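You operate a simulated robot arm through the tools that you are given. There is no shell and no other tool.

You run a simulated robot arm. Do the job below in one go: nothing can be reset, and whatever is moved stays where it is left.

Task
Pack the lemon can with the earliest date into the lunch cooler.
Fine: fold the carry handle down, lift the lid off, stand the can inside, put the lid back on, stand the handle up. Set down upright: what you pick out. Where these are worked on the way, their far stop is far enough and under half their travel is too little: carry handle of the lunch cooler.

It is judged by the outcome, as a careful person would: the job done as asked, and still so three seconds after it is handed in. It fails if anything else is knocked over, pushed out of place, dropped, spilled or broken. A push-on lid holds only when it is set on centred and level and pressed home; a screw cap is set on level and turned clockwise until tight. Flat cloth is picked up by pressing the open fingertips on it (5 to 10 N) and closing them slowly along it; thin cloth reads only 2 to 8 mm in the jaws.

Robot
A 6-joint arm with a fingered hand, fixed in place. Base frame: the origin is at the foot of the arm, x ahead of it, y to its left, z up; the work surface is at about z = 0.76. Units: m, degrees, N and s.
With the tool pointing down near the work surface it reaches from about 0.44 to 0.82 m from the base axis. Its first joint turns from -166.0 to 166.0 degrees. Payload 4 kg.
The TCP is the grasp point between the finger pads, 0.02 m short of the fingertips. In the tool frame z runs along the fingers and y along their closing line. The gripper opens to 0.14 m. The gripper's body begins 0.054 m behind the TCP. The gripper is a hand of 3 fingers: y runs from the thumb to the fingers, the wrist lies at [0, 0, -0.215] in the tool frame.
Orientation is that of the tool frame in the base frame, as a unit quaternion [w, x, y, z]. With the fingers straight down and closing along the base's y, the tool's x points along the base's -x, its y along +y and its z along -z.

Tools
- The arm moves only by the tool step_arm. Its argument "increments" is a list that holds one entry, the list of rows, each a list of 6 numbers: the shift along the tool's x, y, z in m, then the turn, a rotation vector about the tool's x, y, z in degrees. In form: [[[dx, dy, dz, wx, wy, wz], ...]]. A call has 1 to 20 rows; each row shifts and turns the commanded pose from where the row before left it, along the tool's axes as they then stand. Each row takes 0.2 s and may step no farther than 0.05 m and 8.6 degrees from the row before; otherwise, the whole call is refused. A pose out of reach is approached as far as the arm can. The call stops where the force on the tool passes 50 N (or 10 N more than at its start, if that is more) or the arm is blocked; 0.2 s more then pass. In this call time passes only in rows, and 0.2 s behind the last. It gives the time, the measured TCP pose, the force on the tool (base axes), the opening and the grip force at its end, in the units of the frame above (readings bear some noise), with the torque about the TCP (base axes, N m) and any sound that the robot's microphone picked up, and new pictures: "show" is both (left out), scene, wrist or none.
- Cameras (640 x 400 px; columns grow to the right, rows downward): "scene" is fixed at [0.0494, 0.5013, 1.5664]; the picture's right is [-0.86, -0.50, 0.00], its down [-0.27, 0.47, -0.84] and it looks along [0.42, -0.73, -0.54] (base axes); focal length 322 px, centre (320, 200). "wrist" rides on the gripper at [0.074, -0.043, -0.079] in the tool frame; the picture's right is [0.50, 0.87, 0.00], its down [-0.59, 0.34, -0.73] and it looks along [-0.64, 0.37, 0.68] (tool axes); focal length 275 px, centre (320, 200).
- raise_lower(by): slides the trunk up (or, below 0, down) by that many m; the arm rides with it, the base frame stays. It gives what a move gives, with no picture.
- set_fingers(finger1, finger2, thumb_bend): sets how far each is bent, from 0 (flat) to 1 (curled in); at 0.3 the hand is open as for a grip, at 0.7 the pads meet at the TCP. One left out holds its place. A second passes; each finger stops where it meets its share of the squeeze, and holds until it gets a number again. It is the only way to open and close the hand. It gives what a move gives, with no picture; readings hold the bend of each and the force on the fingers (four entries, about 0 where the hand has none), thumb and palm.
- measure_at(camera, pixels): there is no depth. For up to 12 entries [column, row, z] of the newest picture of that camera ("zoom" is the newest enlarged one), the place [x, y] in the base frame at which the ray of that pixel passes the height z, good to about 0.002 m. No time passes.
- close_up(camera, box): a new picture of the part [left, top, right, bottom] of that camera's present view, enlarged. No time passes.
- finish_job(): hands the job in; it is judged then, once.

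Leave the gripper open and the arm clear of the work at the hand-in unless told otherwise.

The tools are called as a command line: name --argument value ..., lists and objects as JSON in quotes. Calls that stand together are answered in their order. step_arm: Moves the arm, as the interface text tells. Its arguments: {"type":"object","properties":{"increments":{"type":"array","items":{"type":"array","items":{"type":"array","items":{"type":"number"}}}},"show":{"type":"string","enum":["both","scene","wrist","none"]}},"required":["increments"]} The other tools are called the same way: raise_lower (by) slides the trunk up or down; set_fingers (finger1, finger2, thumb_bend) moves the fingers one by one; measure_at (camera, pixels) gives the place at which the rays of pixels pass given heights; close_up (camera, box) takes an enlarged picture of a part of a camera's view; finish_job () hands the job in.

At the start:

```text
time_s: 0.0
tcp_pos: [0.5334, -0.2405, 1.2812]
orientation: [0.0, 0.0, 1.0, 0.0]
force: [0.5, -0.1, -0.3]
torque: [-0.01, 0.0, -0.03]
opening: 0.1401
finger_force: 0.0
shape: jaw
bend: [0.3, 0.3, 0.3]
finger forces: [0.0, 0.0, 0.1, 0.1, 0.0, 0.0]
trunk travel left (down, up): [-0.075, 0.515]
```

scene: 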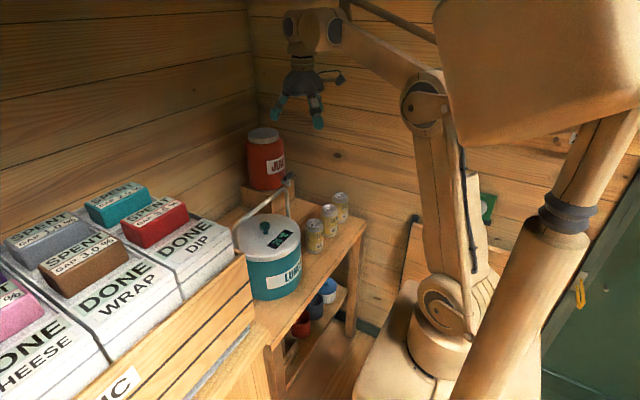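
wrist: 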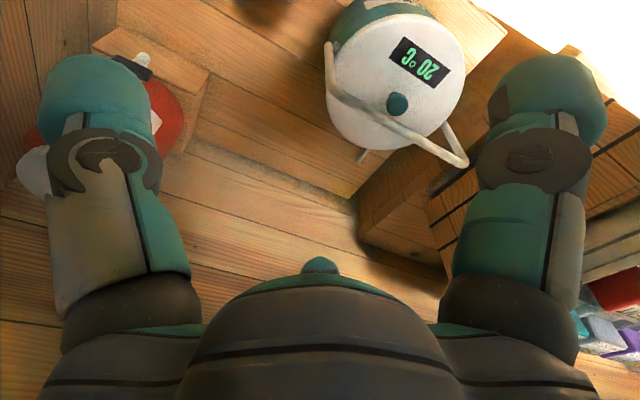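

I see the lunch cooler at about (270,255) in the scene picture, and three small cans at (315,235), (330,220) and (341,205). I'll enlarge both areas to read the details.

close_up --camera "scene" --box '[220, 160, 380, 310]'

close_up --camera "scene" --box '[295, 180, 355, 260]'

close_up --camera "wrist" --box '[280, 0, 560, 180]'

```text
2.67 times, centred on (300, 235) of scene
```

zoom: 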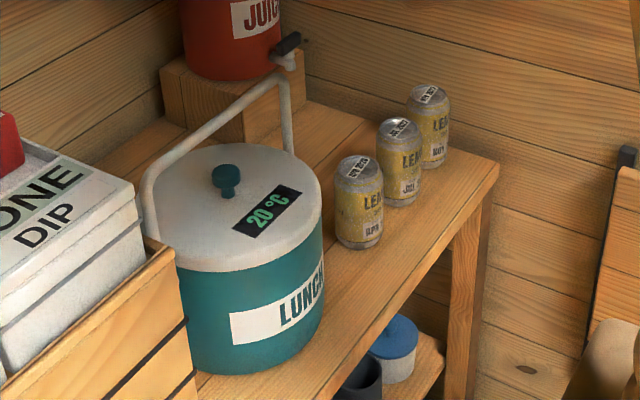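

```text
5.00 times, centred on (325, 220) of scene
```

zoom: 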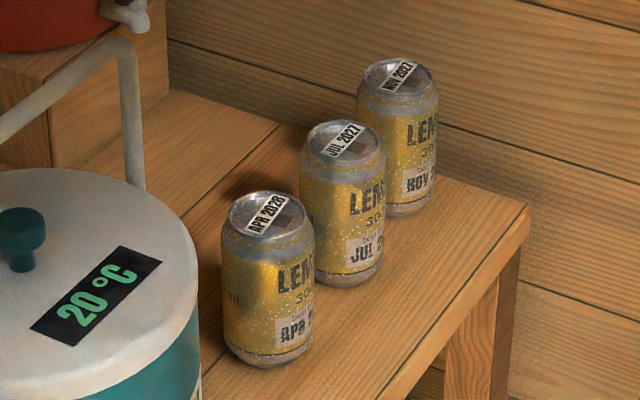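

```text
2.22 times, centred on (420, 90) of wrist
```

zoom: 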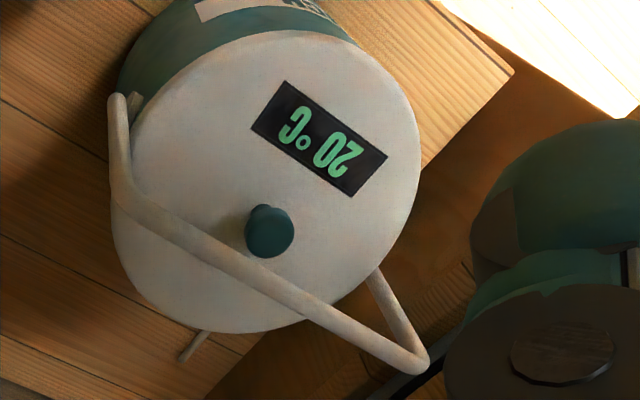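

The can tops seem to read APR 2028 (front), JUL 2027 (middle) and NOV 2027 (back). I'll enlarge each top further to be sure of the years.

close_up --camera "scene" --box '[304, 212, 332, 230]'

close_up --camera "scene" --box '[318, 198, 346, 216]'

close_up --camera "scene" --box '[328, 186, 356, 204]'

close_up --camera "scene" --box '[230, 170, 310, 220]'

```text
16.00 times, centred on (318, 221) of scene
```

zoom: 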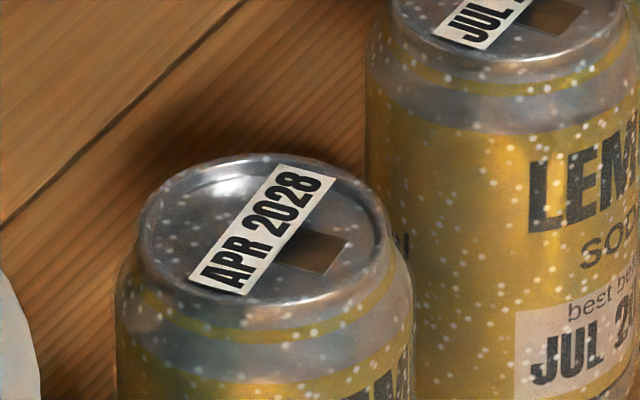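

```text
16.00 times, centred on (332, 207) of scene
```

zoom: 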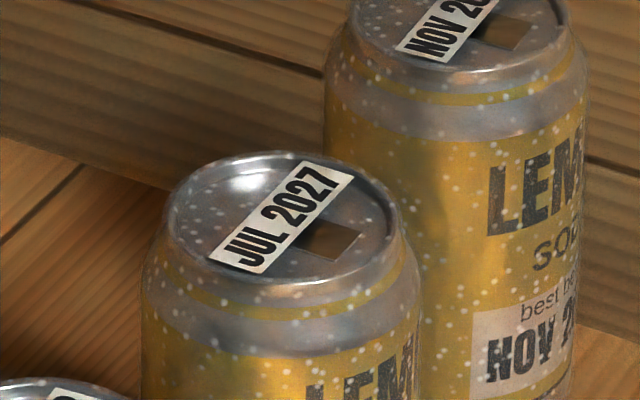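

```text
16.00 times, centred on (342, 195) of scene
```

zoom: 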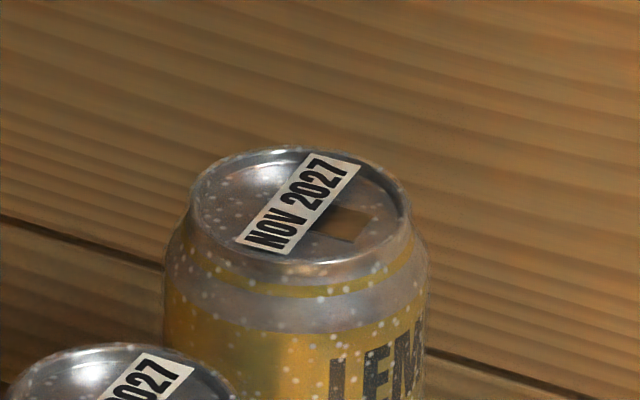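

```text
8.00 times, centred on (270, 195) of scene
```

zoom: 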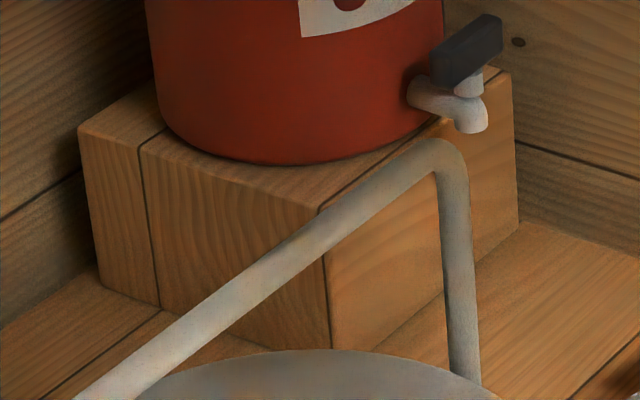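

The dates read APR 2028, JUL 2027 and NOV 2027, so the middle can (JUL 2027) is the earliest. Next I'll work out positions. I'll measure the cans' tops and bases and the cooler's lid rim, knob and handle corners from the scene picture at guessed heights.

measure_at --camera "scene" --pixels '[[330.6, 232.4, 0.76], [329.8, 208, 0.86], [329.8, 208, 0.88], [315, 249, 0.76], [315.5, 222.5, 0.88], [341.5, 217, 0.76], [340.8, 195, 0.88], [268, 230, 1.0], [264.5, 223.5, 1.0], [265, 285, 0.76], [239, 229, 1.05], [289, 180, 1.05]]'

measure_at --camera "wrist" --pixels '[[397, 104, 1.0], [396, 80, 0.96], [396, 80, 1.0], [330, 85, 1.05], [465, 160, 1.05], [332, 45, 0.95], [441, 125, 0.95], [465, 160, 1.1], [330, 85, 1.1]]'

```text
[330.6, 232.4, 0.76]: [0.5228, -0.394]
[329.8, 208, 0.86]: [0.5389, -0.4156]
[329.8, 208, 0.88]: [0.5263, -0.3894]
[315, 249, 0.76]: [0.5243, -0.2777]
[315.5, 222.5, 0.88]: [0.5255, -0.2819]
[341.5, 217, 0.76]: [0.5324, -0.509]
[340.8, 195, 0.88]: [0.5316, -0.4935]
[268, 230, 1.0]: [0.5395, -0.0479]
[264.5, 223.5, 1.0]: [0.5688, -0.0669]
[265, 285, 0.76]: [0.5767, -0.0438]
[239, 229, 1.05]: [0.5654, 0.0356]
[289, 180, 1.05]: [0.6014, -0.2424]
```

```text
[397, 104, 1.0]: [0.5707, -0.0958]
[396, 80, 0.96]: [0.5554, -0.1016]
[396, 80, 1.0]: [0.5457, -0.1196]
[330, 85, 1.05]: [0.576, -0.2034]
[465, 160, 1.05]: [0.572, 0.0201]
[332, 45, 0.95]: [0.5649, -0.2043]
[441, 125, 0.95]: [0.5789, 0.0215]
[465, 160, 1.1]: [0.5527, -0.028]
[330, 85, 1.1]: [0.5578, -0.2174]
```

Triangulating, I get the handle crossbar along y at x≈0.573, z≈1.05, spanning y -0.21 to 0.03. The knob top is near (0.58,-0.086,0.98). Next I'll measure the table edges and the juice block to find free space for the lid.

measure_at --camera "scene" --pixels '[[366.4, 221.9, 0.76], [272, 213.7, 0.76], [295, 198.1, 0.76], [242.5, 205.6, 0.76], [255, 347, 0.76], [300, 290, 0.76], [320, 195, 0.76], [300, 205, 0.76]]'

close_up --camera "scene" --box '[200, 120, 400, 260]'

close_up --camera "scene" --box '[0, 160, 260, 400]'

```text
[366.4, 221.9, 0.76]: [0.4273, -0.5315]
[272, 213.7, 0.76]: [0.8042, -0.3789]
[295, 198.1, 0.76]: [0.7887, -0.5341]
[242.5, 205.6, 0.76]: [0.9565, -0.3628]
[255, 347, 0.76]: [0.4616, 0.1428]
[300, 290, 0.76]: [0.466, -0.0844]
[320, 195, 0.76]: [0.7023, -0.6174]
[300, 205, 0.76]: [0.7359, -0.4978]
```

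```text
2.86 times, centred on (300, 190) of scene
```

zoom: 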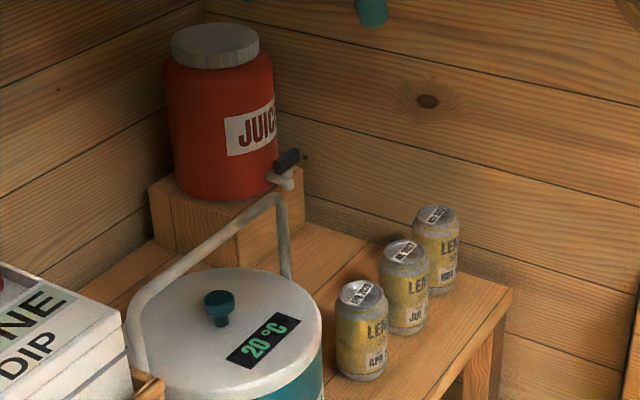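

```text
1.67 times, centred on (130, 280) of scene
```

zoom: 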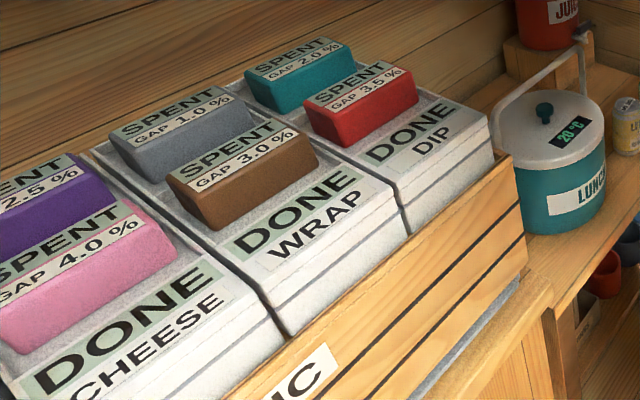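

The table is free behind the cans (x 0.58–0.78, y -0.25 to -0.6), and the juice block starts at about x 0.79. I'll look closer at the hand's build and then take a better view of the cooler.

close_up --camera "scene" --box '[250, 0, 370, 140]'

close_up --camera "wrist" --box '[0, 0, 640, 400]'

```text
2.86 times, centred on (310, 70) of scene
```

zoom: 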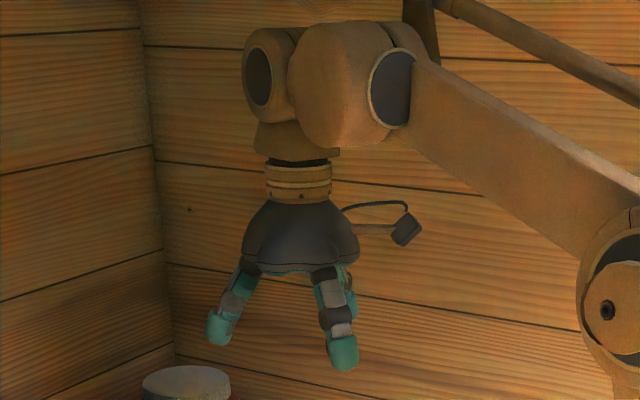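

```text
1.00 times, centred on (320, 200) of wrist (not enlarged: the box is as wide or as high as the picture)
```

zoom: 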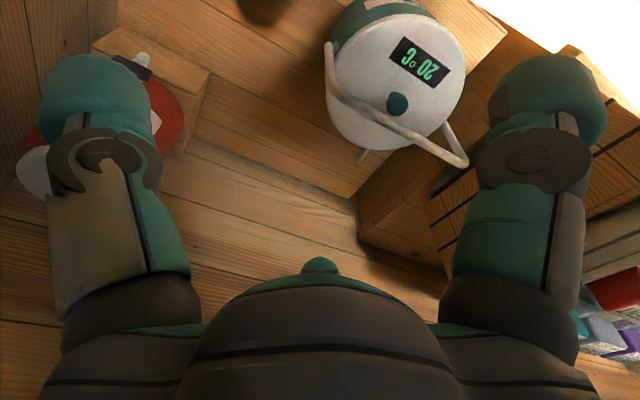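

The hand has three fingers: a thumb at -y and two fingers at about ±60° from +y. I'll move to beside the cooler, at about (0.575,-0.305,1.14), and turn the hand -60° about its axis. The wrist camera will then look along +y at the handle's side profile.

step_arm --increments '[[[-0.0104, -0.0161, 0.0353, 0, 0, 0], [-0.0104, -0.0161, 0.0353, 0, 0, 0], [-0.0104, -0.0161, 0.0353, 0, 0, 0], [-0.0104, -0.0161, 0.0353, 0, 0, 0], [0, 0, 0, 0, 0, -7.5], [0, 0, 0, 0, 0, -7.5], [0, 0, 0, 0, 0, -7.5], [0, 0, 0, 0, 0, -7.5], [0, 0, 0, 0, 0, -7.5], [0, 0, 0, 0, 0, -7.5], [0, 0, 0, 0, 0, -7.5], [0, 0, 0, 0, 0, -7.5]]]' --show "both"

```text
time_s: 2.6
tcp_pos: [0.5844, -0.2875, 1.1389]
orientation: [-0.002, -0.464, 0.886, -0.001]
force: [-0.1, -0.5, -0.4]
torque: [0.03, -0.02, 0.0]
opening: 0.1399
finger_force: 0.0
shape: jaw
bend: [0.3, 0.3, 0.3]
finger forces: [0.0, 0.0, 0.1, 0.1, 0.1, 0.0]
out of reach, approached as far as the arm can: row 12
trunk travel left (down, up): [-0.075, 0.515]
```

scene: 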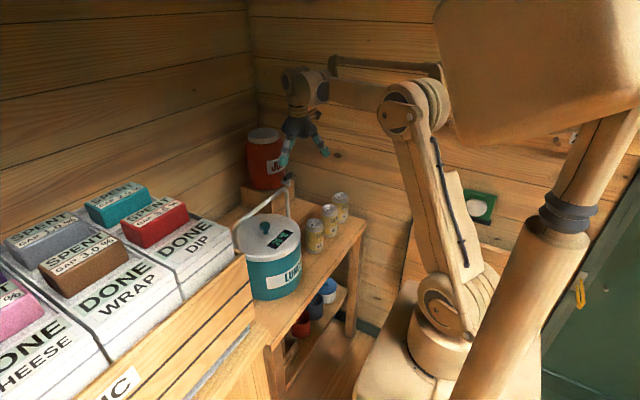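
wrist: 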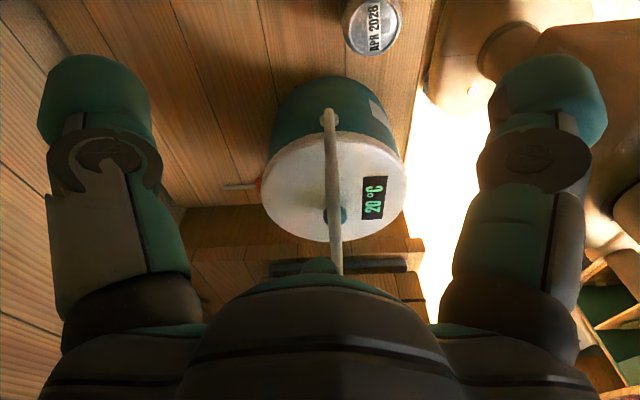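

The side view shows the handle upright, with its pivot at about (328,115). A thin rod with a red piece sits on the +x side at about (240,185). I'll enlarge it.

close_up --camera "wrist" --box '[200, 70, 430, 290]'

close_up --camera "wrist" --box '[210, 150, 290, 210]'

measure_at --camera "wrist" --pixels '[[225, 186, 0.76], [225, 186, 0.85], [225, 186, 0.9], [260, 184, 0.9], [328, 115, 0.9], [266, 150, 0.95], [406, 180, 0.95], [337, 240, 0.95], [335, 215, 0.98], [320, 130, 0.95], [205, 270, 0.76]]'

```text
1.82 times, centred on (315, 180) of wrist
```

zoom: 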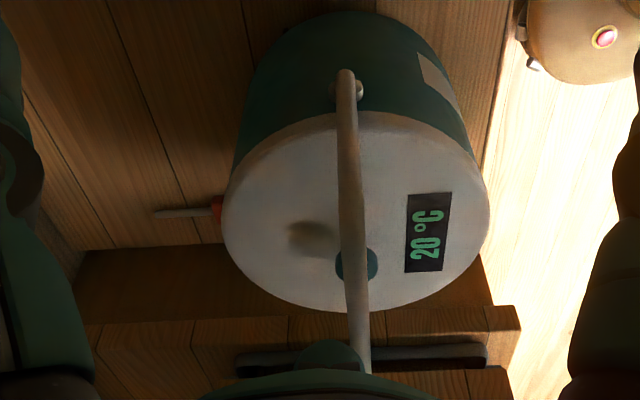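

```text
6.67 times, centred on (250, 180) of wrist
```

zoom: 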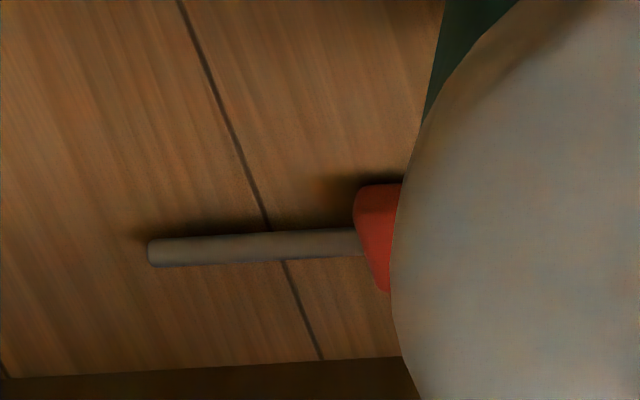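

```text
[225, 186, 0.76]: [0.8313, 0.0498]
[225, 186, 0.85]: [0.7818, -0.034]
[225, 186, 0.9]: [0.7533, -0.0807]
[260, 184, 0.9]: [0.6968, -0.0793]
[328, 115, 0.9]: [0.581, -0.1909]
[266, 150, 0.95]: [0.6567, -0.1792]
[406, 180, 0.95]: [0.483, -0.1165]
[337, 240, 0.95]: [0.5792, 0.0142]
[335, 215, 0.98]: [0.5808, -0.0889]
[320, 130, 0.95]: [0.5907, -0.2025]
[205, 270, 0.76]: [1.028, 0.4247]
```

The rod with the red piece lies on the table behind the cooler, its end near (0.83,0.05), so it isn't part of the cooler. I'll re-measure the handle corners and pivot more carefully from both cameras.

measure_at --camera "scene" --pixels '[[286.5, 190, 1.0], [286.5, 190, 1.05], [237, 230, 1.0], [237, 230, 1.05], [262, 209, 1.05], [262, 209, 1.0], [300, 230, 0.94], [244, 233, 0.94]]'

measure_at --camera "wrist" --pixels '[[328.7, 110, 1.0], [328.7, 110, 1.05], [340, 270, 1.0], [340, 270, 1.05], [331, 118, 0.9], [331, 118, 0.87], [337, 212, 0.98], [262, 190, 0.94], [408, 190, 0.94], [330, 240, 0.94], [335, 132, 0.94]]'

```text
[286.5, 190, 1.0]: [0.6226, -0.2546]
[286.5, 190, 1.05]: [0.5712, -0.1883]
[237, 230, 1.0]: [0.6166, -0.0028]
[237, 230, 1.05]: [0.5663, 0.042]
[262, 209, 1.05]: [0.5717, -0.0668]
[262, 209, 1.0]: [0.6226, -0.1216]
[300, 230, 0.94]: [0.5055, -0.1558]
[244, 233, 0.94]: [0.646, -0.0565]
```

```text
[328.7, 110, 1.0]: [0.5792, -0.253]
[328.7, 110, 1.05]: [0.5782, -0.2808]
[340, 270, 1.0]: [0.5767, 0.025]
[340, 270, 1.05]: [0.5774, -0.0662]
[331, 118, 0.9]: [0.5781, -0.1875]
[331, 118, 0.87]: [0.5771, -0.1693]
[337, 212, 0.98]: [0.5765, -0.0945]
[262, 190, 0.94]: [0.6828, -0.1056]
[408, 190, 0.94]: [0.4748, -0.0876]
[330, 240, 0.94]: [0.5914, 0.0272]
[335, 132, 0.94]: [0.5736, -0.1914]
```

The crossbar sits at x≈0.578, z≈1.042, spanning y from -0.20 to 0.033, and the pivots are at z≈0.914. The cooler's centre is about (0.578,-0.086), with lid radius ≈0.105. I'll turn the hand so its closing line runs along base x, with the fingers on the far side. That lets me straddle the crossbar.

step_arm --increments '[[[0, 0, -0.01, 0, 0, 8.5], [0, 0, 0, 0, 0, 8.5], [0, 0, 0, 0, 0, 8.5], [0, 0, 0, 0, 0, 8.5], [0, 0, 0, 0, 0, 8.5], [0, 0, 0, 0, 0, 8.5], [0, 0, 0, 0, 0, 8.5], [0, 0, 0, 0, 0, 8.5], [0, 0, 0, 0, 0, 8.5], [0, 0, 0, 0, 0, 8.5], [0, 0, 0, 0, 0, 8.5], [0, 0, 0, 0, 0, 8.5], [0, 0, 0, 0, 0, 8.5], [0, 0, 0, 0, 0, 8.5], [0, 0, 0, 0, 0, 8.5], [0, 0, 0, 0, 0, 8.5], [0, 0, 0, 0, 0, 8.5]]]' --show "both"

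```text
time_s: 6.2
tcp_pos: [0.5848, -0.2872, 1.1482]
orientation: [0.001, 0.703, 0.711, -0.003]
force: [-0.5, 0.0, -0.6]
torque: [0.03, 0.04, 0.0]
opening: 0.1399
finger_force: 0.0
shape: jaw
bend: [0.3, 0.3, 0.3]
finger forces: [0.0, 0.1, 0.1, 0.0, 0.0, 0.0]
trunk travel left (down, up): [-0.075, 0.515]
```

scene: 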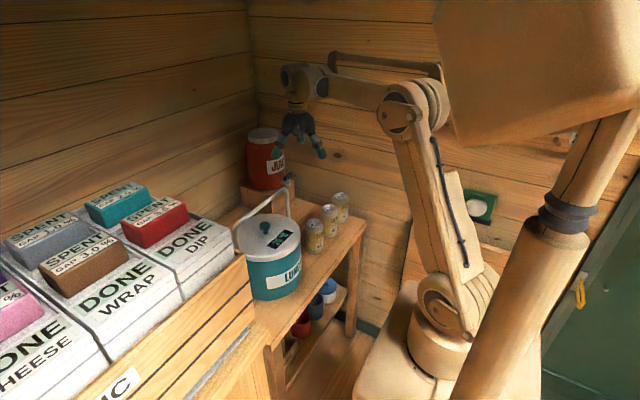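
wrist: 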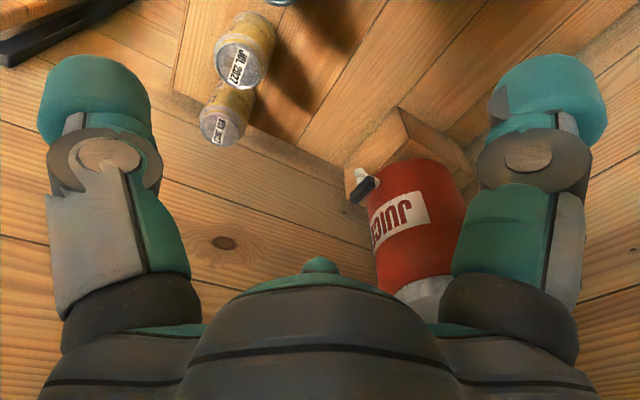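

The hand's y now points along base +x (orientation ≈[0,0.703,0.711,0]), and the wrist view again shows JUL 2027 on the middle can. I'll half-close the fingers to 0.5. Then I'll move over the crossbar at about (0.585,-0.14,1.10), still above it.

set_fingers --finger1 0.5 --finger2 0.5 --thumb_bend 0.5

step_arm --increments '[[[0.037, 0, 0.012, 0, 0, 0], [0.037, 0, 0.012, 0, 0, 0], [0.037, 0, 0.012, 0, 0, 0], [0.036, 0, 0.012, 0, 0, 0]]]' --show "both"

```text
time_s: 7.2
tcp_pos: [0.5843, -0.2882, 1.1495]
orientation: [0.001, 0.702, 0.712, -0.003]
force: [0.4, -1.0, 0.2]
torque: [0.04, -0.01, 0.01]
opening: 0.064
finger_force: 0.1
shape: fingers
bend: [0.5, 0.5, 0.5]
finger forces: [0.0, 0.1, 0.0, 0.0, 0.0, 0.0]
trunk travel left (down, up): [-0.075, 0.515]
```

```text
time_s: 8.2
tcp_pos: [0.5845, -0.1407, 1.1035]
orientation: [0.001, 0.703, 0.712, -0.004]
force: [-0.2, 1.0, 0.3]
torque: [0.01, -0.03, 0.0]
opening: 0.0639
finger_force: 0.0
shape: fingers
bend: [0.5, 0.5, 0.5]
finger forces: [0.1, 0.0, 0.1, 0.0, 0.1, 0.0]
trunk travel left (down, up): [-0.075, 0.515]
```

scene: 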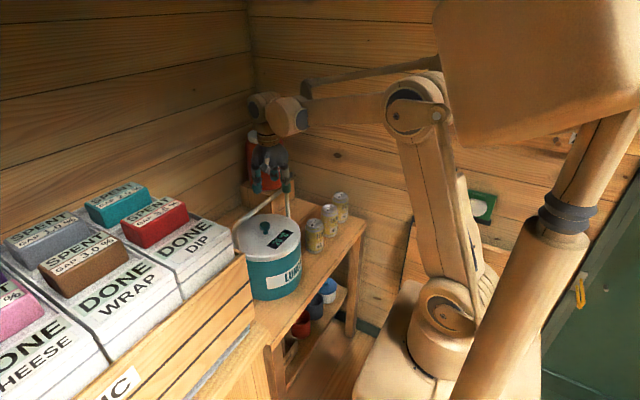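
wrist: 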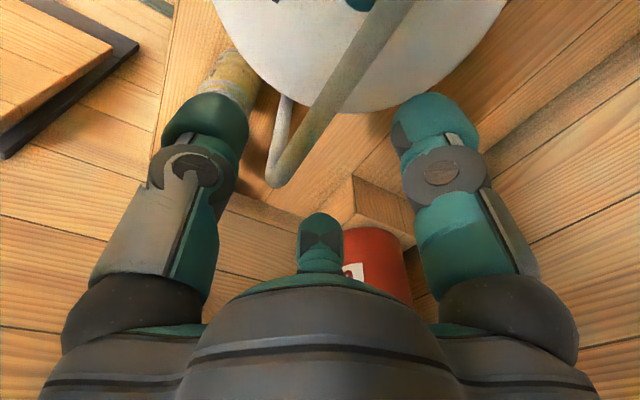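

The crossbar runs between the thumb (left, about (205,130)) and the finger (right, about (435,130)). I'll descend 0.055 m to straddle it.

step_arm --increments '[[[0, 0, 0.014, 0, 0, 0], [0, 0, 0.014, 0, 0, 0], [0, 0, 0.014, 0, 0, 0], [0, 0, 0.013, 0, 0, 0]]]' --show "both"

close_up --camera "scene" --box '[220, 140, 320, 240]'

```text
time_s: 9.2
tcp_pos: [0.5832, -0.1416, 1.0467]
orientation: [0.0, 0.703, 0.712, -0.003]
force: [0.6, -0.7, 0.1]
torque: [0.01, -0.03, 0.0]
opening: 0.0637
finger_force: 0.0
shape: fingers
bend: [0.5, 0.5, 0.5]
finger forces: [0.0, 0.0, 0.0, 0.0, 0.0, 0.0]
trunk travel left (down, up): [-0.075, 0.515]
```

scene: 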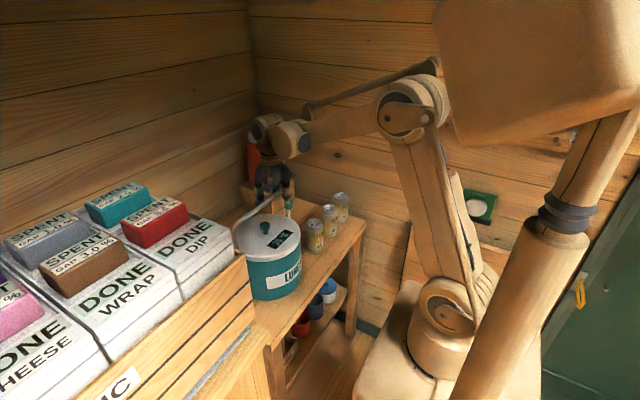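
wrist: 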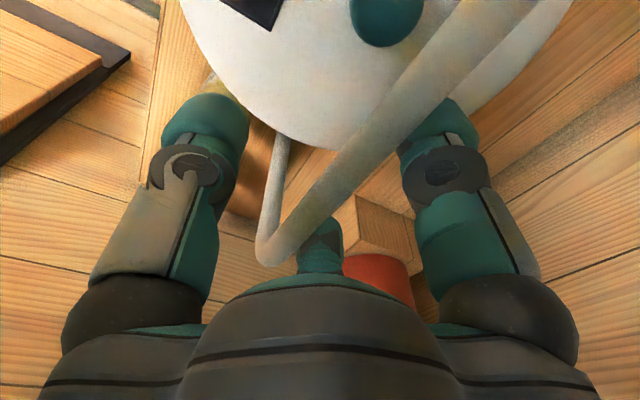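

```text
4.00 times, centred on (270, 190) of scene
```

zoom: 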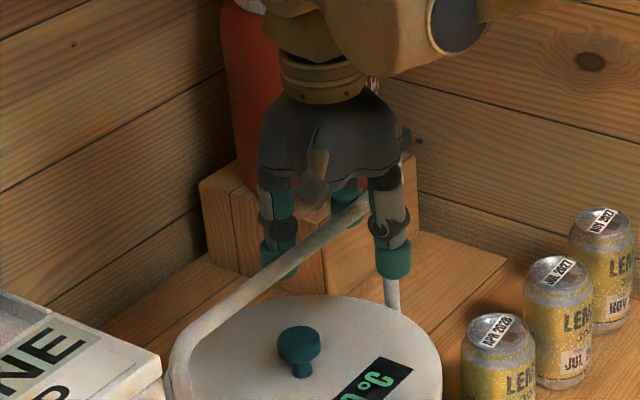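

The bar is inside the open cage with no contact forces. I'll close a little (0.6) to reduce slack, without gripping.

set_fingers --finger1 0.58 --finger2 0.58 --thumb_bend 0.58

step_arm --increments '[[[0, 0.006, 0, 0, 0, 0], [0, 0.006, 0, 0, 0, 0]]]' --show "wrist"

```text
time_s: 10.2
tcp_pos: [0.5829, -0.1401, 1.0459]
orientation: [0.001, 0.702, 0.712, -0.003]
force: [-1.5, -0.7, -0.1]
torque: [0.01, 0.0, -0.01]
opening: 0.0417
finger_force: 0.1
shape: fingers
bend: [0.57, 0.57, 0.57]
finger forces: [0.0, 0.1, 0.1, 0.0, 0.1, 0.1]
trunk travel left (down, up): [-0.075, 0.515]
```

```text
time_s: 10.8
tcp_pos: [0.596, -0.1412, 1.0471]
orientation: [0.0, 0.702, 0.712, -0.003]
force: [-0.3, -0.8, -0.6]
torque: [0.0, -0.02, 0.0]
opening: 0.0419
finger_force: 0.1
shape: fingers
bend: [0.57, 0.57, 0.57]
finger forces: [0.0, 0.0, 0.1, 0.0, 0.0, 0.1]
trunk travel left (down, up): [-0.075, 0.515]
```

wrist: 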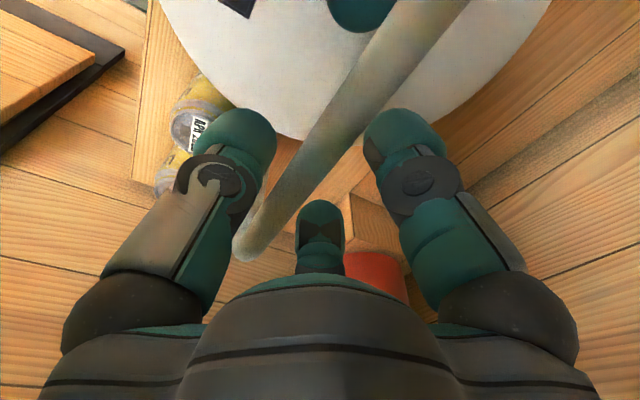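

No contact yet, and the bar is nearing the thumb at (245,220). I'll continue pushing +x gently in small steps.

step_arm --increments '[[[0, 0.004, 0, 0, 0, 0], [0, 0.004, 0, 0, 0, 0], [0, 0.004, 0, 0, 0, 0]]]' --show "wrist"

```text
time_s: 11.6
tcp_pos: [0.6055, -0.1407, 1.0462]
orientation: [0.001, 0.703, 0.711, -0.002]
force: [-2.0, -1.5, -0.4]
torque: [0.02, 0.0, 0.03]
opening: 0.0437
finger_force: 1.3
shape: fingers
bend: [0.57, 0.57, 0.56]
finger forces: [0.0, 0.0, 0.0, 0.0, 2.7, 0.0]
trunk travel left (down, up): [-0.075, 0.515]
```

wrist: 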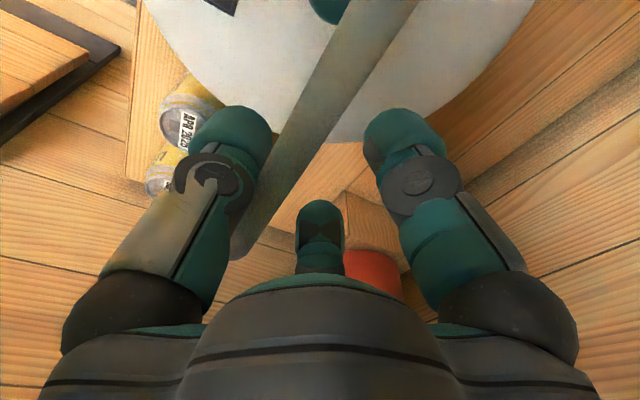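

The thumb now touches the bar at 2.7 N. I'll push a few mm more to see whether the handle yields this way.

step_arm --increments '[[[0, 0.003, 0, 0, 0, 0], [0, 0.003, 0, 0, 0, 0]]]' --show "both"

close_up --camera "scene" --box '[220, 150, 320, 250]'

```text
time_s: 12.2
tcp_pos: [0.6126, -0.1404, 1.046]
orientation: [0.001, 0.703, 0.711, -0.003]
force: [-2.2, -1.0, 0.2]
torque: [0.01, 0.04, 0.04]
opening: 0.0436
finger_force: 1.0
shape: fingers
bend: [0.57, 0.57, 0.56]
finger forces: [0.0, 0.0, 0.0, 0.0, 2.6, 0.0]
trunk travel left (down, up): [-0.075, 0.515]
```

scene: 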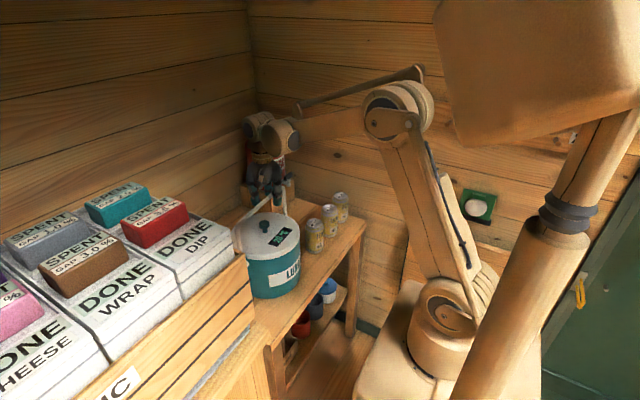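
wrist: 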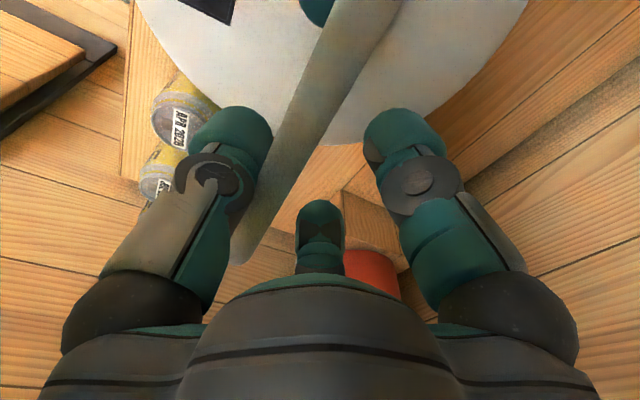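

```text
4.00 times, centred on (270, 200) of scene
```

zoom: 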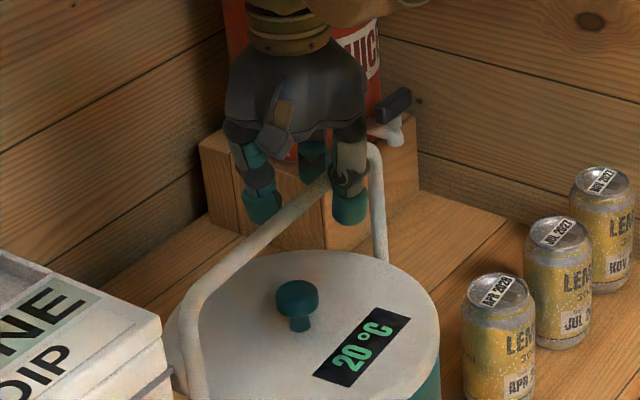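

The thumb feels a steady ~2.6 N. I must check whether the handle turns or the whole cooler shifts, so I'll take the same close-up box as at the start.

close_up --camera "scene" --box '[220, 160, 380, 310]'

```text
2.67 times, centred on (300, 235) of scene
```

zoom: 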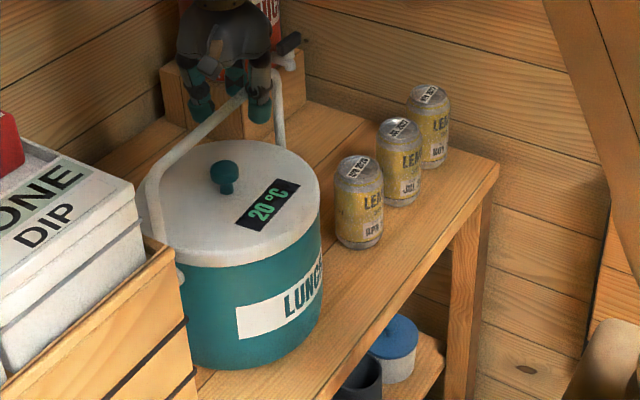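

Comparing the two close-ups, the LUNCH label moved slightly right and the near pivot now shows at (180,278). So the cooler may have yawed or slid a little. I'll back the thumb off 8 mm and measure before doing anything else.

step_arm --increments '[[[0, -0.004, 0, 0, 0, 0], [0, -0.004, 0, 0, 0, 0]]]' --show "both"

close_up --camera "scene" --box '[220, 170, 320, 232]'

close_up --camera "scene" --box '[220, 200, 320, 310]'

```text
time_s: 12.8
tcp_pos: [0.6044, -0.1385, 1.047]
orientation: [0.001, 0.703, 0.711, -0.004]
force: [-0.4, 0.8, -0.3]
torque: [0.0, -0.01, 0.02]
opening: 0.0418
finger_force: 0.0
shape: fingers
bend: [0.57, 0.57, 0.57]
finger forces: [0.0, 0.0, 0.0, 0.0, 0.0, 0.1]
trunk travel left (down, up): [-0.075, 0.515]
```

scene: 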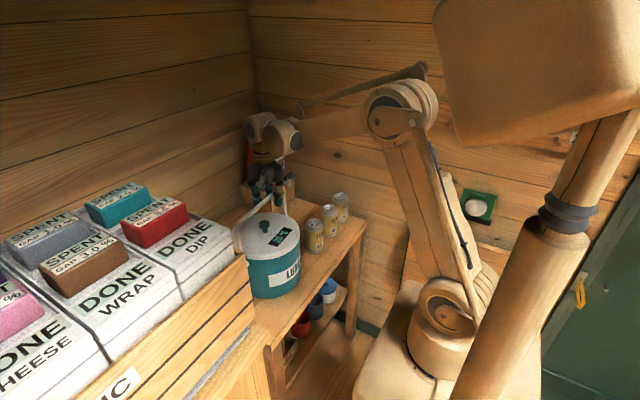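
wrist: 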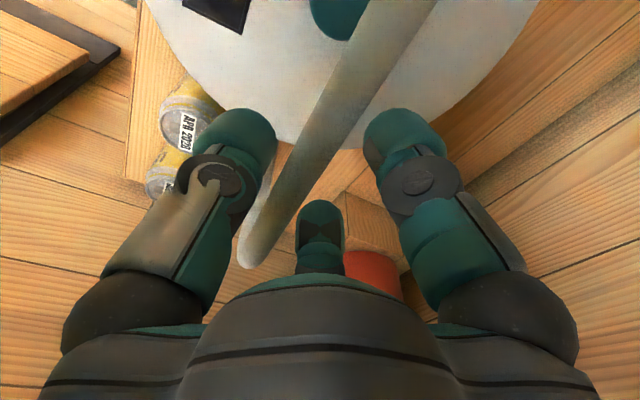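

```text
6.40 times, centred on (270, 201) of scene
```

zoom: 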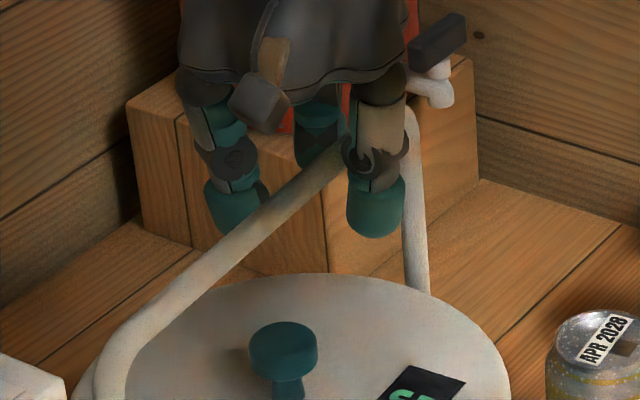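

```text
3.64 times, centred on (270, 255) of scene
```

zoom: 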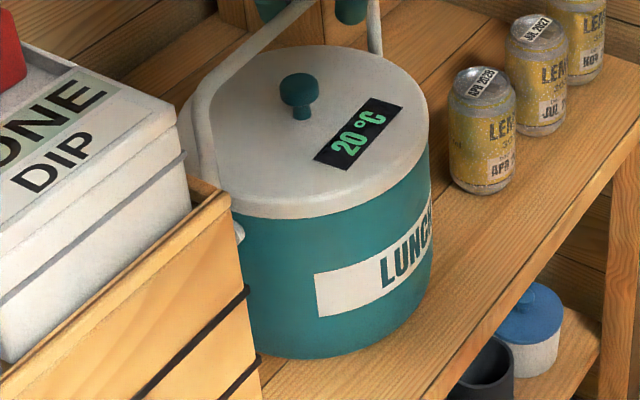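

The force dropped to zero and the handle stayed put. I'll measure the bar line and knob from the present wrist picture to see how far the handle has turned relative to the cooler.

measure_at --camera "wrist" --pixels '[[405, 15, 1.04], [330, 125, 1.04], [255, 240, 1.04], [405, 15, 1.03], [330, 125, 1.03], [340, 14, 0.98], [340, 140, 0.945]]'

measure_at --camera "scene" --pixels '[[264.5, 223.8, 0.98], [283.3, 187.7, 1.04], [235.6, 225, 1.04]]'

close_up --camera "wrist" --box '[140, 0, 500, 280]'

```text
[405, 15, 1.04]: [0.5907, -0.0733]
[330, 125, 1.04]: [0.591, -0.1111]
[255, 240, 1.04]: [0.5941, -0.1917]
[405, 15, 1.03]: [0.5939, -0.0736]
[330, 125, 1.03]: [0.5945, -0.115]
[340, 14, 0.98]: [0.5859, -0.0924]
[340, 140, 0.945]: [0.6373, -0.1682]
```

```text
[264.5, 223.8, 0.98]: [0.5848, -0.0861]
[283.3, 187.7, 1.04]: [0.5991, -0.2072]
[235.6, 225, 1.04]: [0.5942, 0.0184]
```

```text
1.43 times, centred on (320, 140) of wrist
```

zoom: 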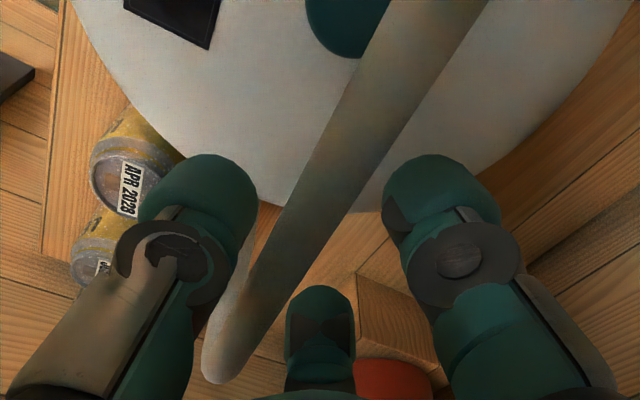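

The knob still measures (0.585,-0.087), so the cooler hasn't slid; at most it yawed ~1.5°. The bar has moved to x≈0.593, about 7° of tilt, so the handle does fold toward +x against about 2.6 N of hinge friction. To avoid yawing the cooler, I'll slide along to the bar's centre (y≈-0.086) and push there along the arc.

step_arm --increments '[[[0.018, 0, 0, 0, 0, 0], [0.018, 0, 0, 0, 0, 0], [0.017, 0, 0, 0, 0, 0]]]' --show "wrist"

```text
time_s: 13.6
tcp_pos: [0.6025, -0.0858, 1.0449]
orientation: [0.0, 0.703, 0.711, -0.004]
force: [1.1, 0.6, 0.5]
torque: [-0.03, -0.03, 0.02]
opening: 0.0421
finger_force: 0.1
shape: fingers
bend: [0.57, 0.57, 0.57]
finger forces: [0.1, 0.0, 0.1, 0.0, 0.0, 0.0]
trunk travel left (down, up): [-0.075, 0.515]
```

wrist: 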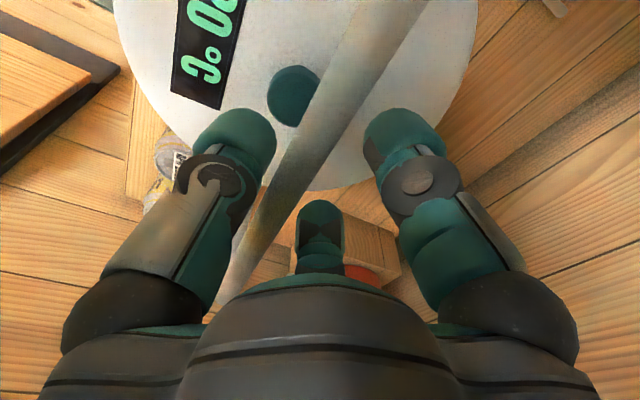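

The cage is centred over the knob. I'll push +x along the arc to about 20° tilt in 5 mm steps.

step_arm --increments '[[[0, 0.005, 0, 0, 0, 0], [0, 0.005, 0, 0, 0, 0], [0, 0.005, 0, 0, 0, 0], [0, 0.0054, 0.0014, 0, 0, 0], [0, 0.0054, 0.0014, 0, 0, 0], [0, 0.0054, 0.0014, 0, 0, 0], [0, 0.0054, 0.0014, 0, 0, 0]]]' --show "both"

close_up --camera "scene" --box '[220, 160, 380, 310]'

```text
time_s: 15.2
tcp_pos: [0.6411, -0.0866, 1.0403]
orientation: [0.001, 0.703, 0.711, -0.002]
force: [-4.1, -0.1, 2.6]
torque: [-0.01, -0.04, 0.02]
opening: 0.043
finger_force: 2.3
shape: fingers
bend: [0.57, 0.57, 0.56]
finger forces: [0.0, 0.1, 0.0, 0.0, 4.0, 0.1]
trunk travel left (down, up): [-0.075, 0.515]
```

scene: 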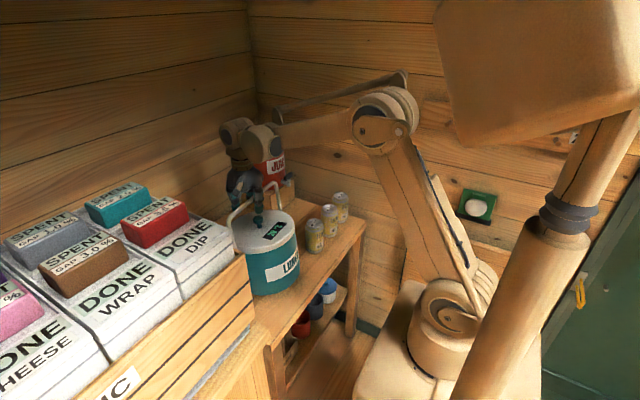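
wrist: 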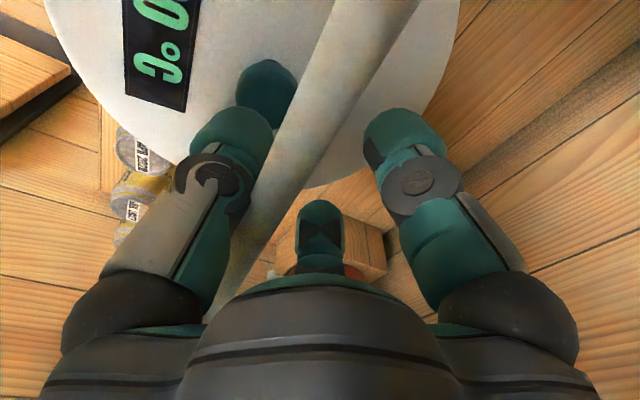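

```text
2.67 times, centred on (300, 235) of scene
```

zoom: 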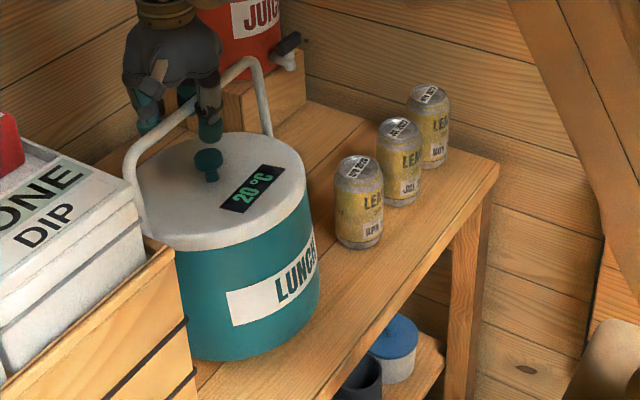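

The cooler's lid shifted by about 6 px in the scene (knob from (264,224) to about (258,220)), so the cooler itself is sliding or rocking under the 4 N push. I'll back off now and look again.

step_arm --increments '[[[0, -0.004, 0, 0, 0, 0], [0, -0.004, 0, 0, 0, 0], [0, -0.004, 0, 0, 0, 0]]]' --show "both"

close_up --camera "scene" --box '[220, 160, 380, 310]'

measure_at --camera "scene" --pixels '[[258, 219.2, 0.98]]'

measure_at --camera "wrist" --pixels '[[405, 15, 1.04], [330, 125, 1.04], [255, 240, 1.04], [275, 90, 0.98]]'

```text
time_s: 16.0
tcp_pos: [0.6283, -0.0863, 1.0394]
orientation: [0.001, 0.703, 0.711, -0.003]
force: [-3.7, 0.1, -1.8]
torque: [0.0, -0.13, 0.01]
opening: 0.0432
finger_force: 1.1
shape: fingers
bend: [0.57, 0.57, 0.56]
finger forces: [0.0, 0.0, 0.0, 0.0, 2.9, 0.0]
trunk travel left (down, up): [-0.075, 0.515]
```

scene: 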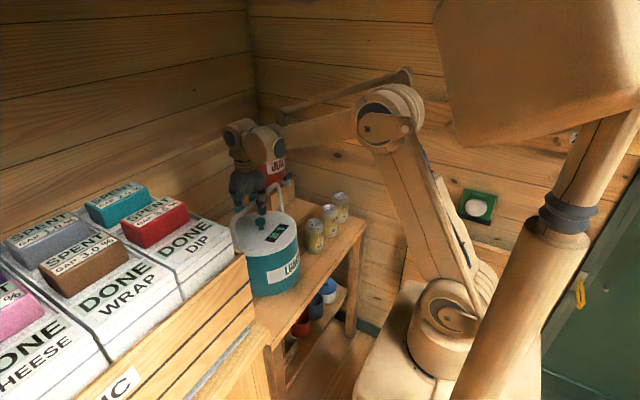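
wrist: 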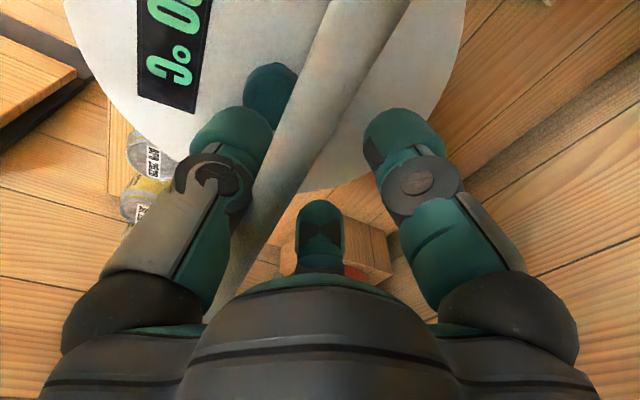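

```text
2.67 times, centred on (300, 235) of scene
```

zoom: 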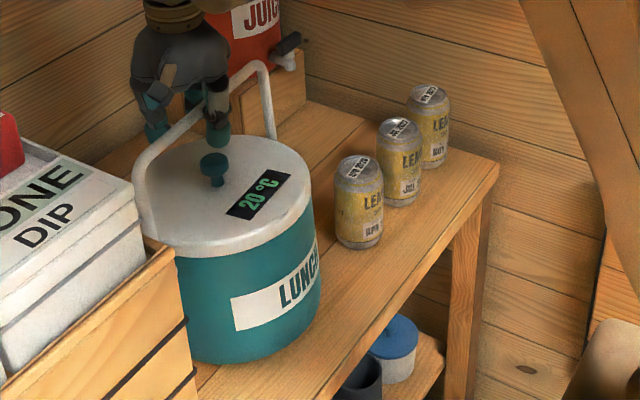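

```text
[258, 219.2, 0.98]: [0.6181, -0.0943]
```

```text
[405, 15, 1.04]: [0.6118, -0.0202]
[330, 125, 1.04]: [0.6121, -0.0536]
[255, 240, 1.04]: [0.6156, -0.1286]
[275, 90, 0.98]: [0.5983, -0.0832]
```

The force stays at about 3 N while I back off, and the bar follows the thumb. So the cooler was tipping and is now rocking back. I'll continue backing off slowly until it is free.

step_arm --increments '[[[0, -0.004, 0.0, 0, 0, 0], [0, -0.004, 0, 0, 0, 0], [0, -0.004, 0, 0, 0, 0], [0, -0.004, 0, 0, 0, 0]]]' --show "both"

close_up --camera "scene" --box '[220, 160, 380, 310]'

```text
time_s: 17.0
tcp_pos: [0.6111, -0.0872, 1.0375]
orientation: [0.001, 0.703, 0.711, -0.003]
force: [-3.5, 0.5, -2.4]
torque: [0.01, -0.12, 0.0]
opening: 0.0436
finger_force: 2.0
shape: fingers
bend: [0.57, 0.57, 0.56]
finger forces: [0.1, 0.1, 0.0, 0.1, 3.3, 0.1]
trunk travel left (down, up): [-0.075, 0.515]
```

scene: 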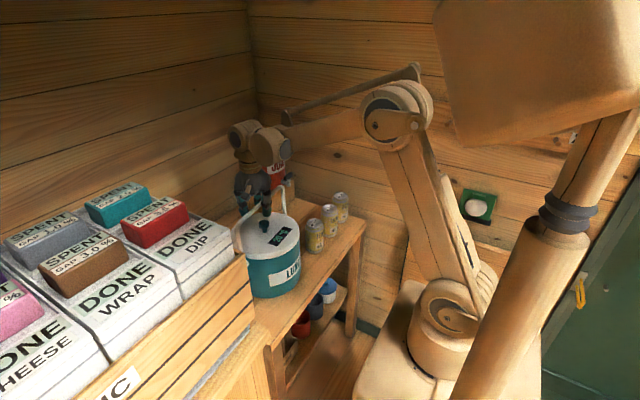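
wrist: 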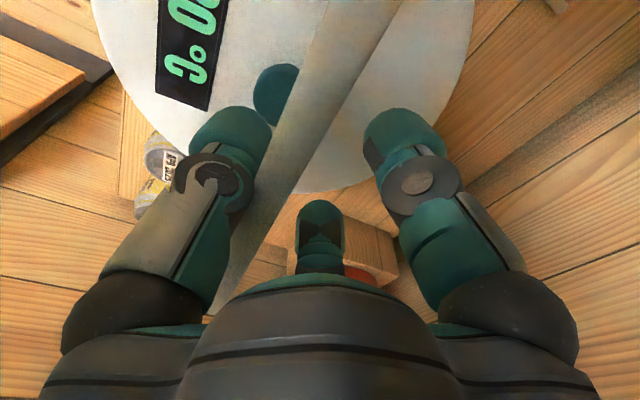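

```text
2.67 times, centred on (300, 235) of scene
```

zoom: 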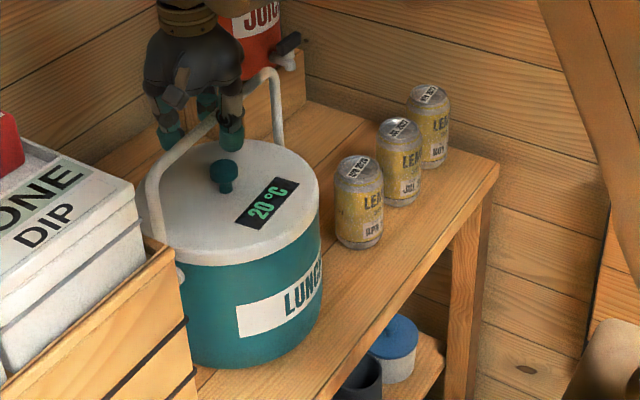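

It is still rocking back and the force is ~3.3 N. I'll keep retreating slowly.

step_arm --increments '[[[0, -0.004, 0.0, 0, 0, 0], [0, -0.004, 0, 0, 0, 0], [0, -0.004, 0, 0, 0, 0], [0, -0.004, 0, 0, 0, 0]]]' --show "both"

close_up --camera "scene" --box '[220, 160, 380, 310]'

```text
time_s: 18.0
tcp_pos: [0.5974, -0.0885, 1.0397]
orientation: [0.0, 0.703, 0.711, -0.003]
force: [0.1, 0.5, 0.3]
torque: [0.0, -0.02, 0.01]
opening: 0.042
finger_force: 0.2
shape: fingers
bend: [0.57, 0.57, 0.57]
finger forces: [0.1, 0.0, 0.1, 0.1, 0.0, 0.0]
trunk travel left (down, up): [-0.075, 0.515]
```

scene: 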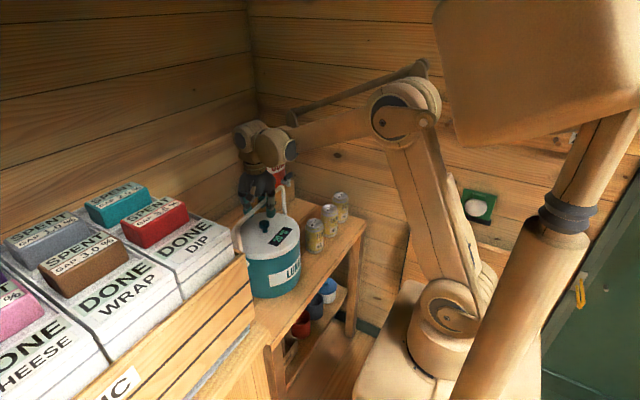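
wrist: 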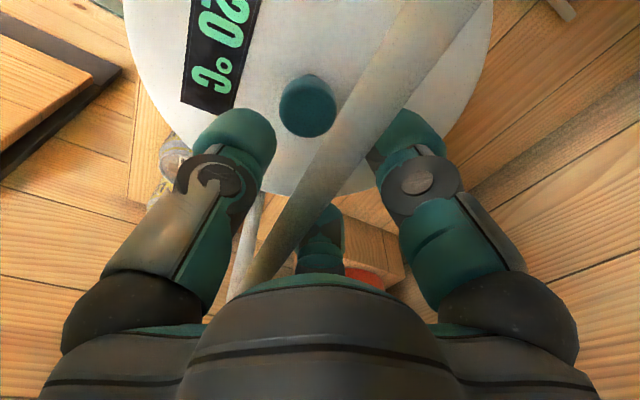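

```text
2.67 times, centred on (300, 235) of scene
```

zoom: 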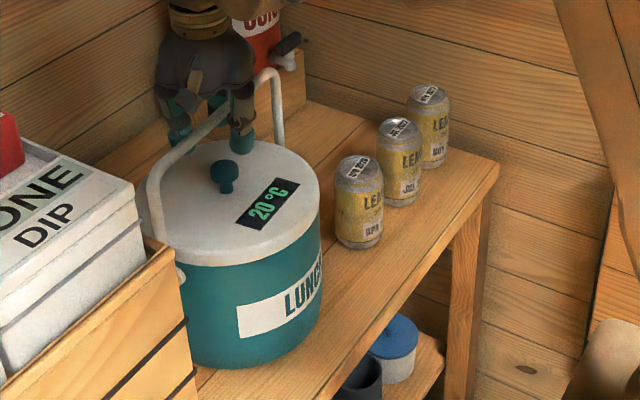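

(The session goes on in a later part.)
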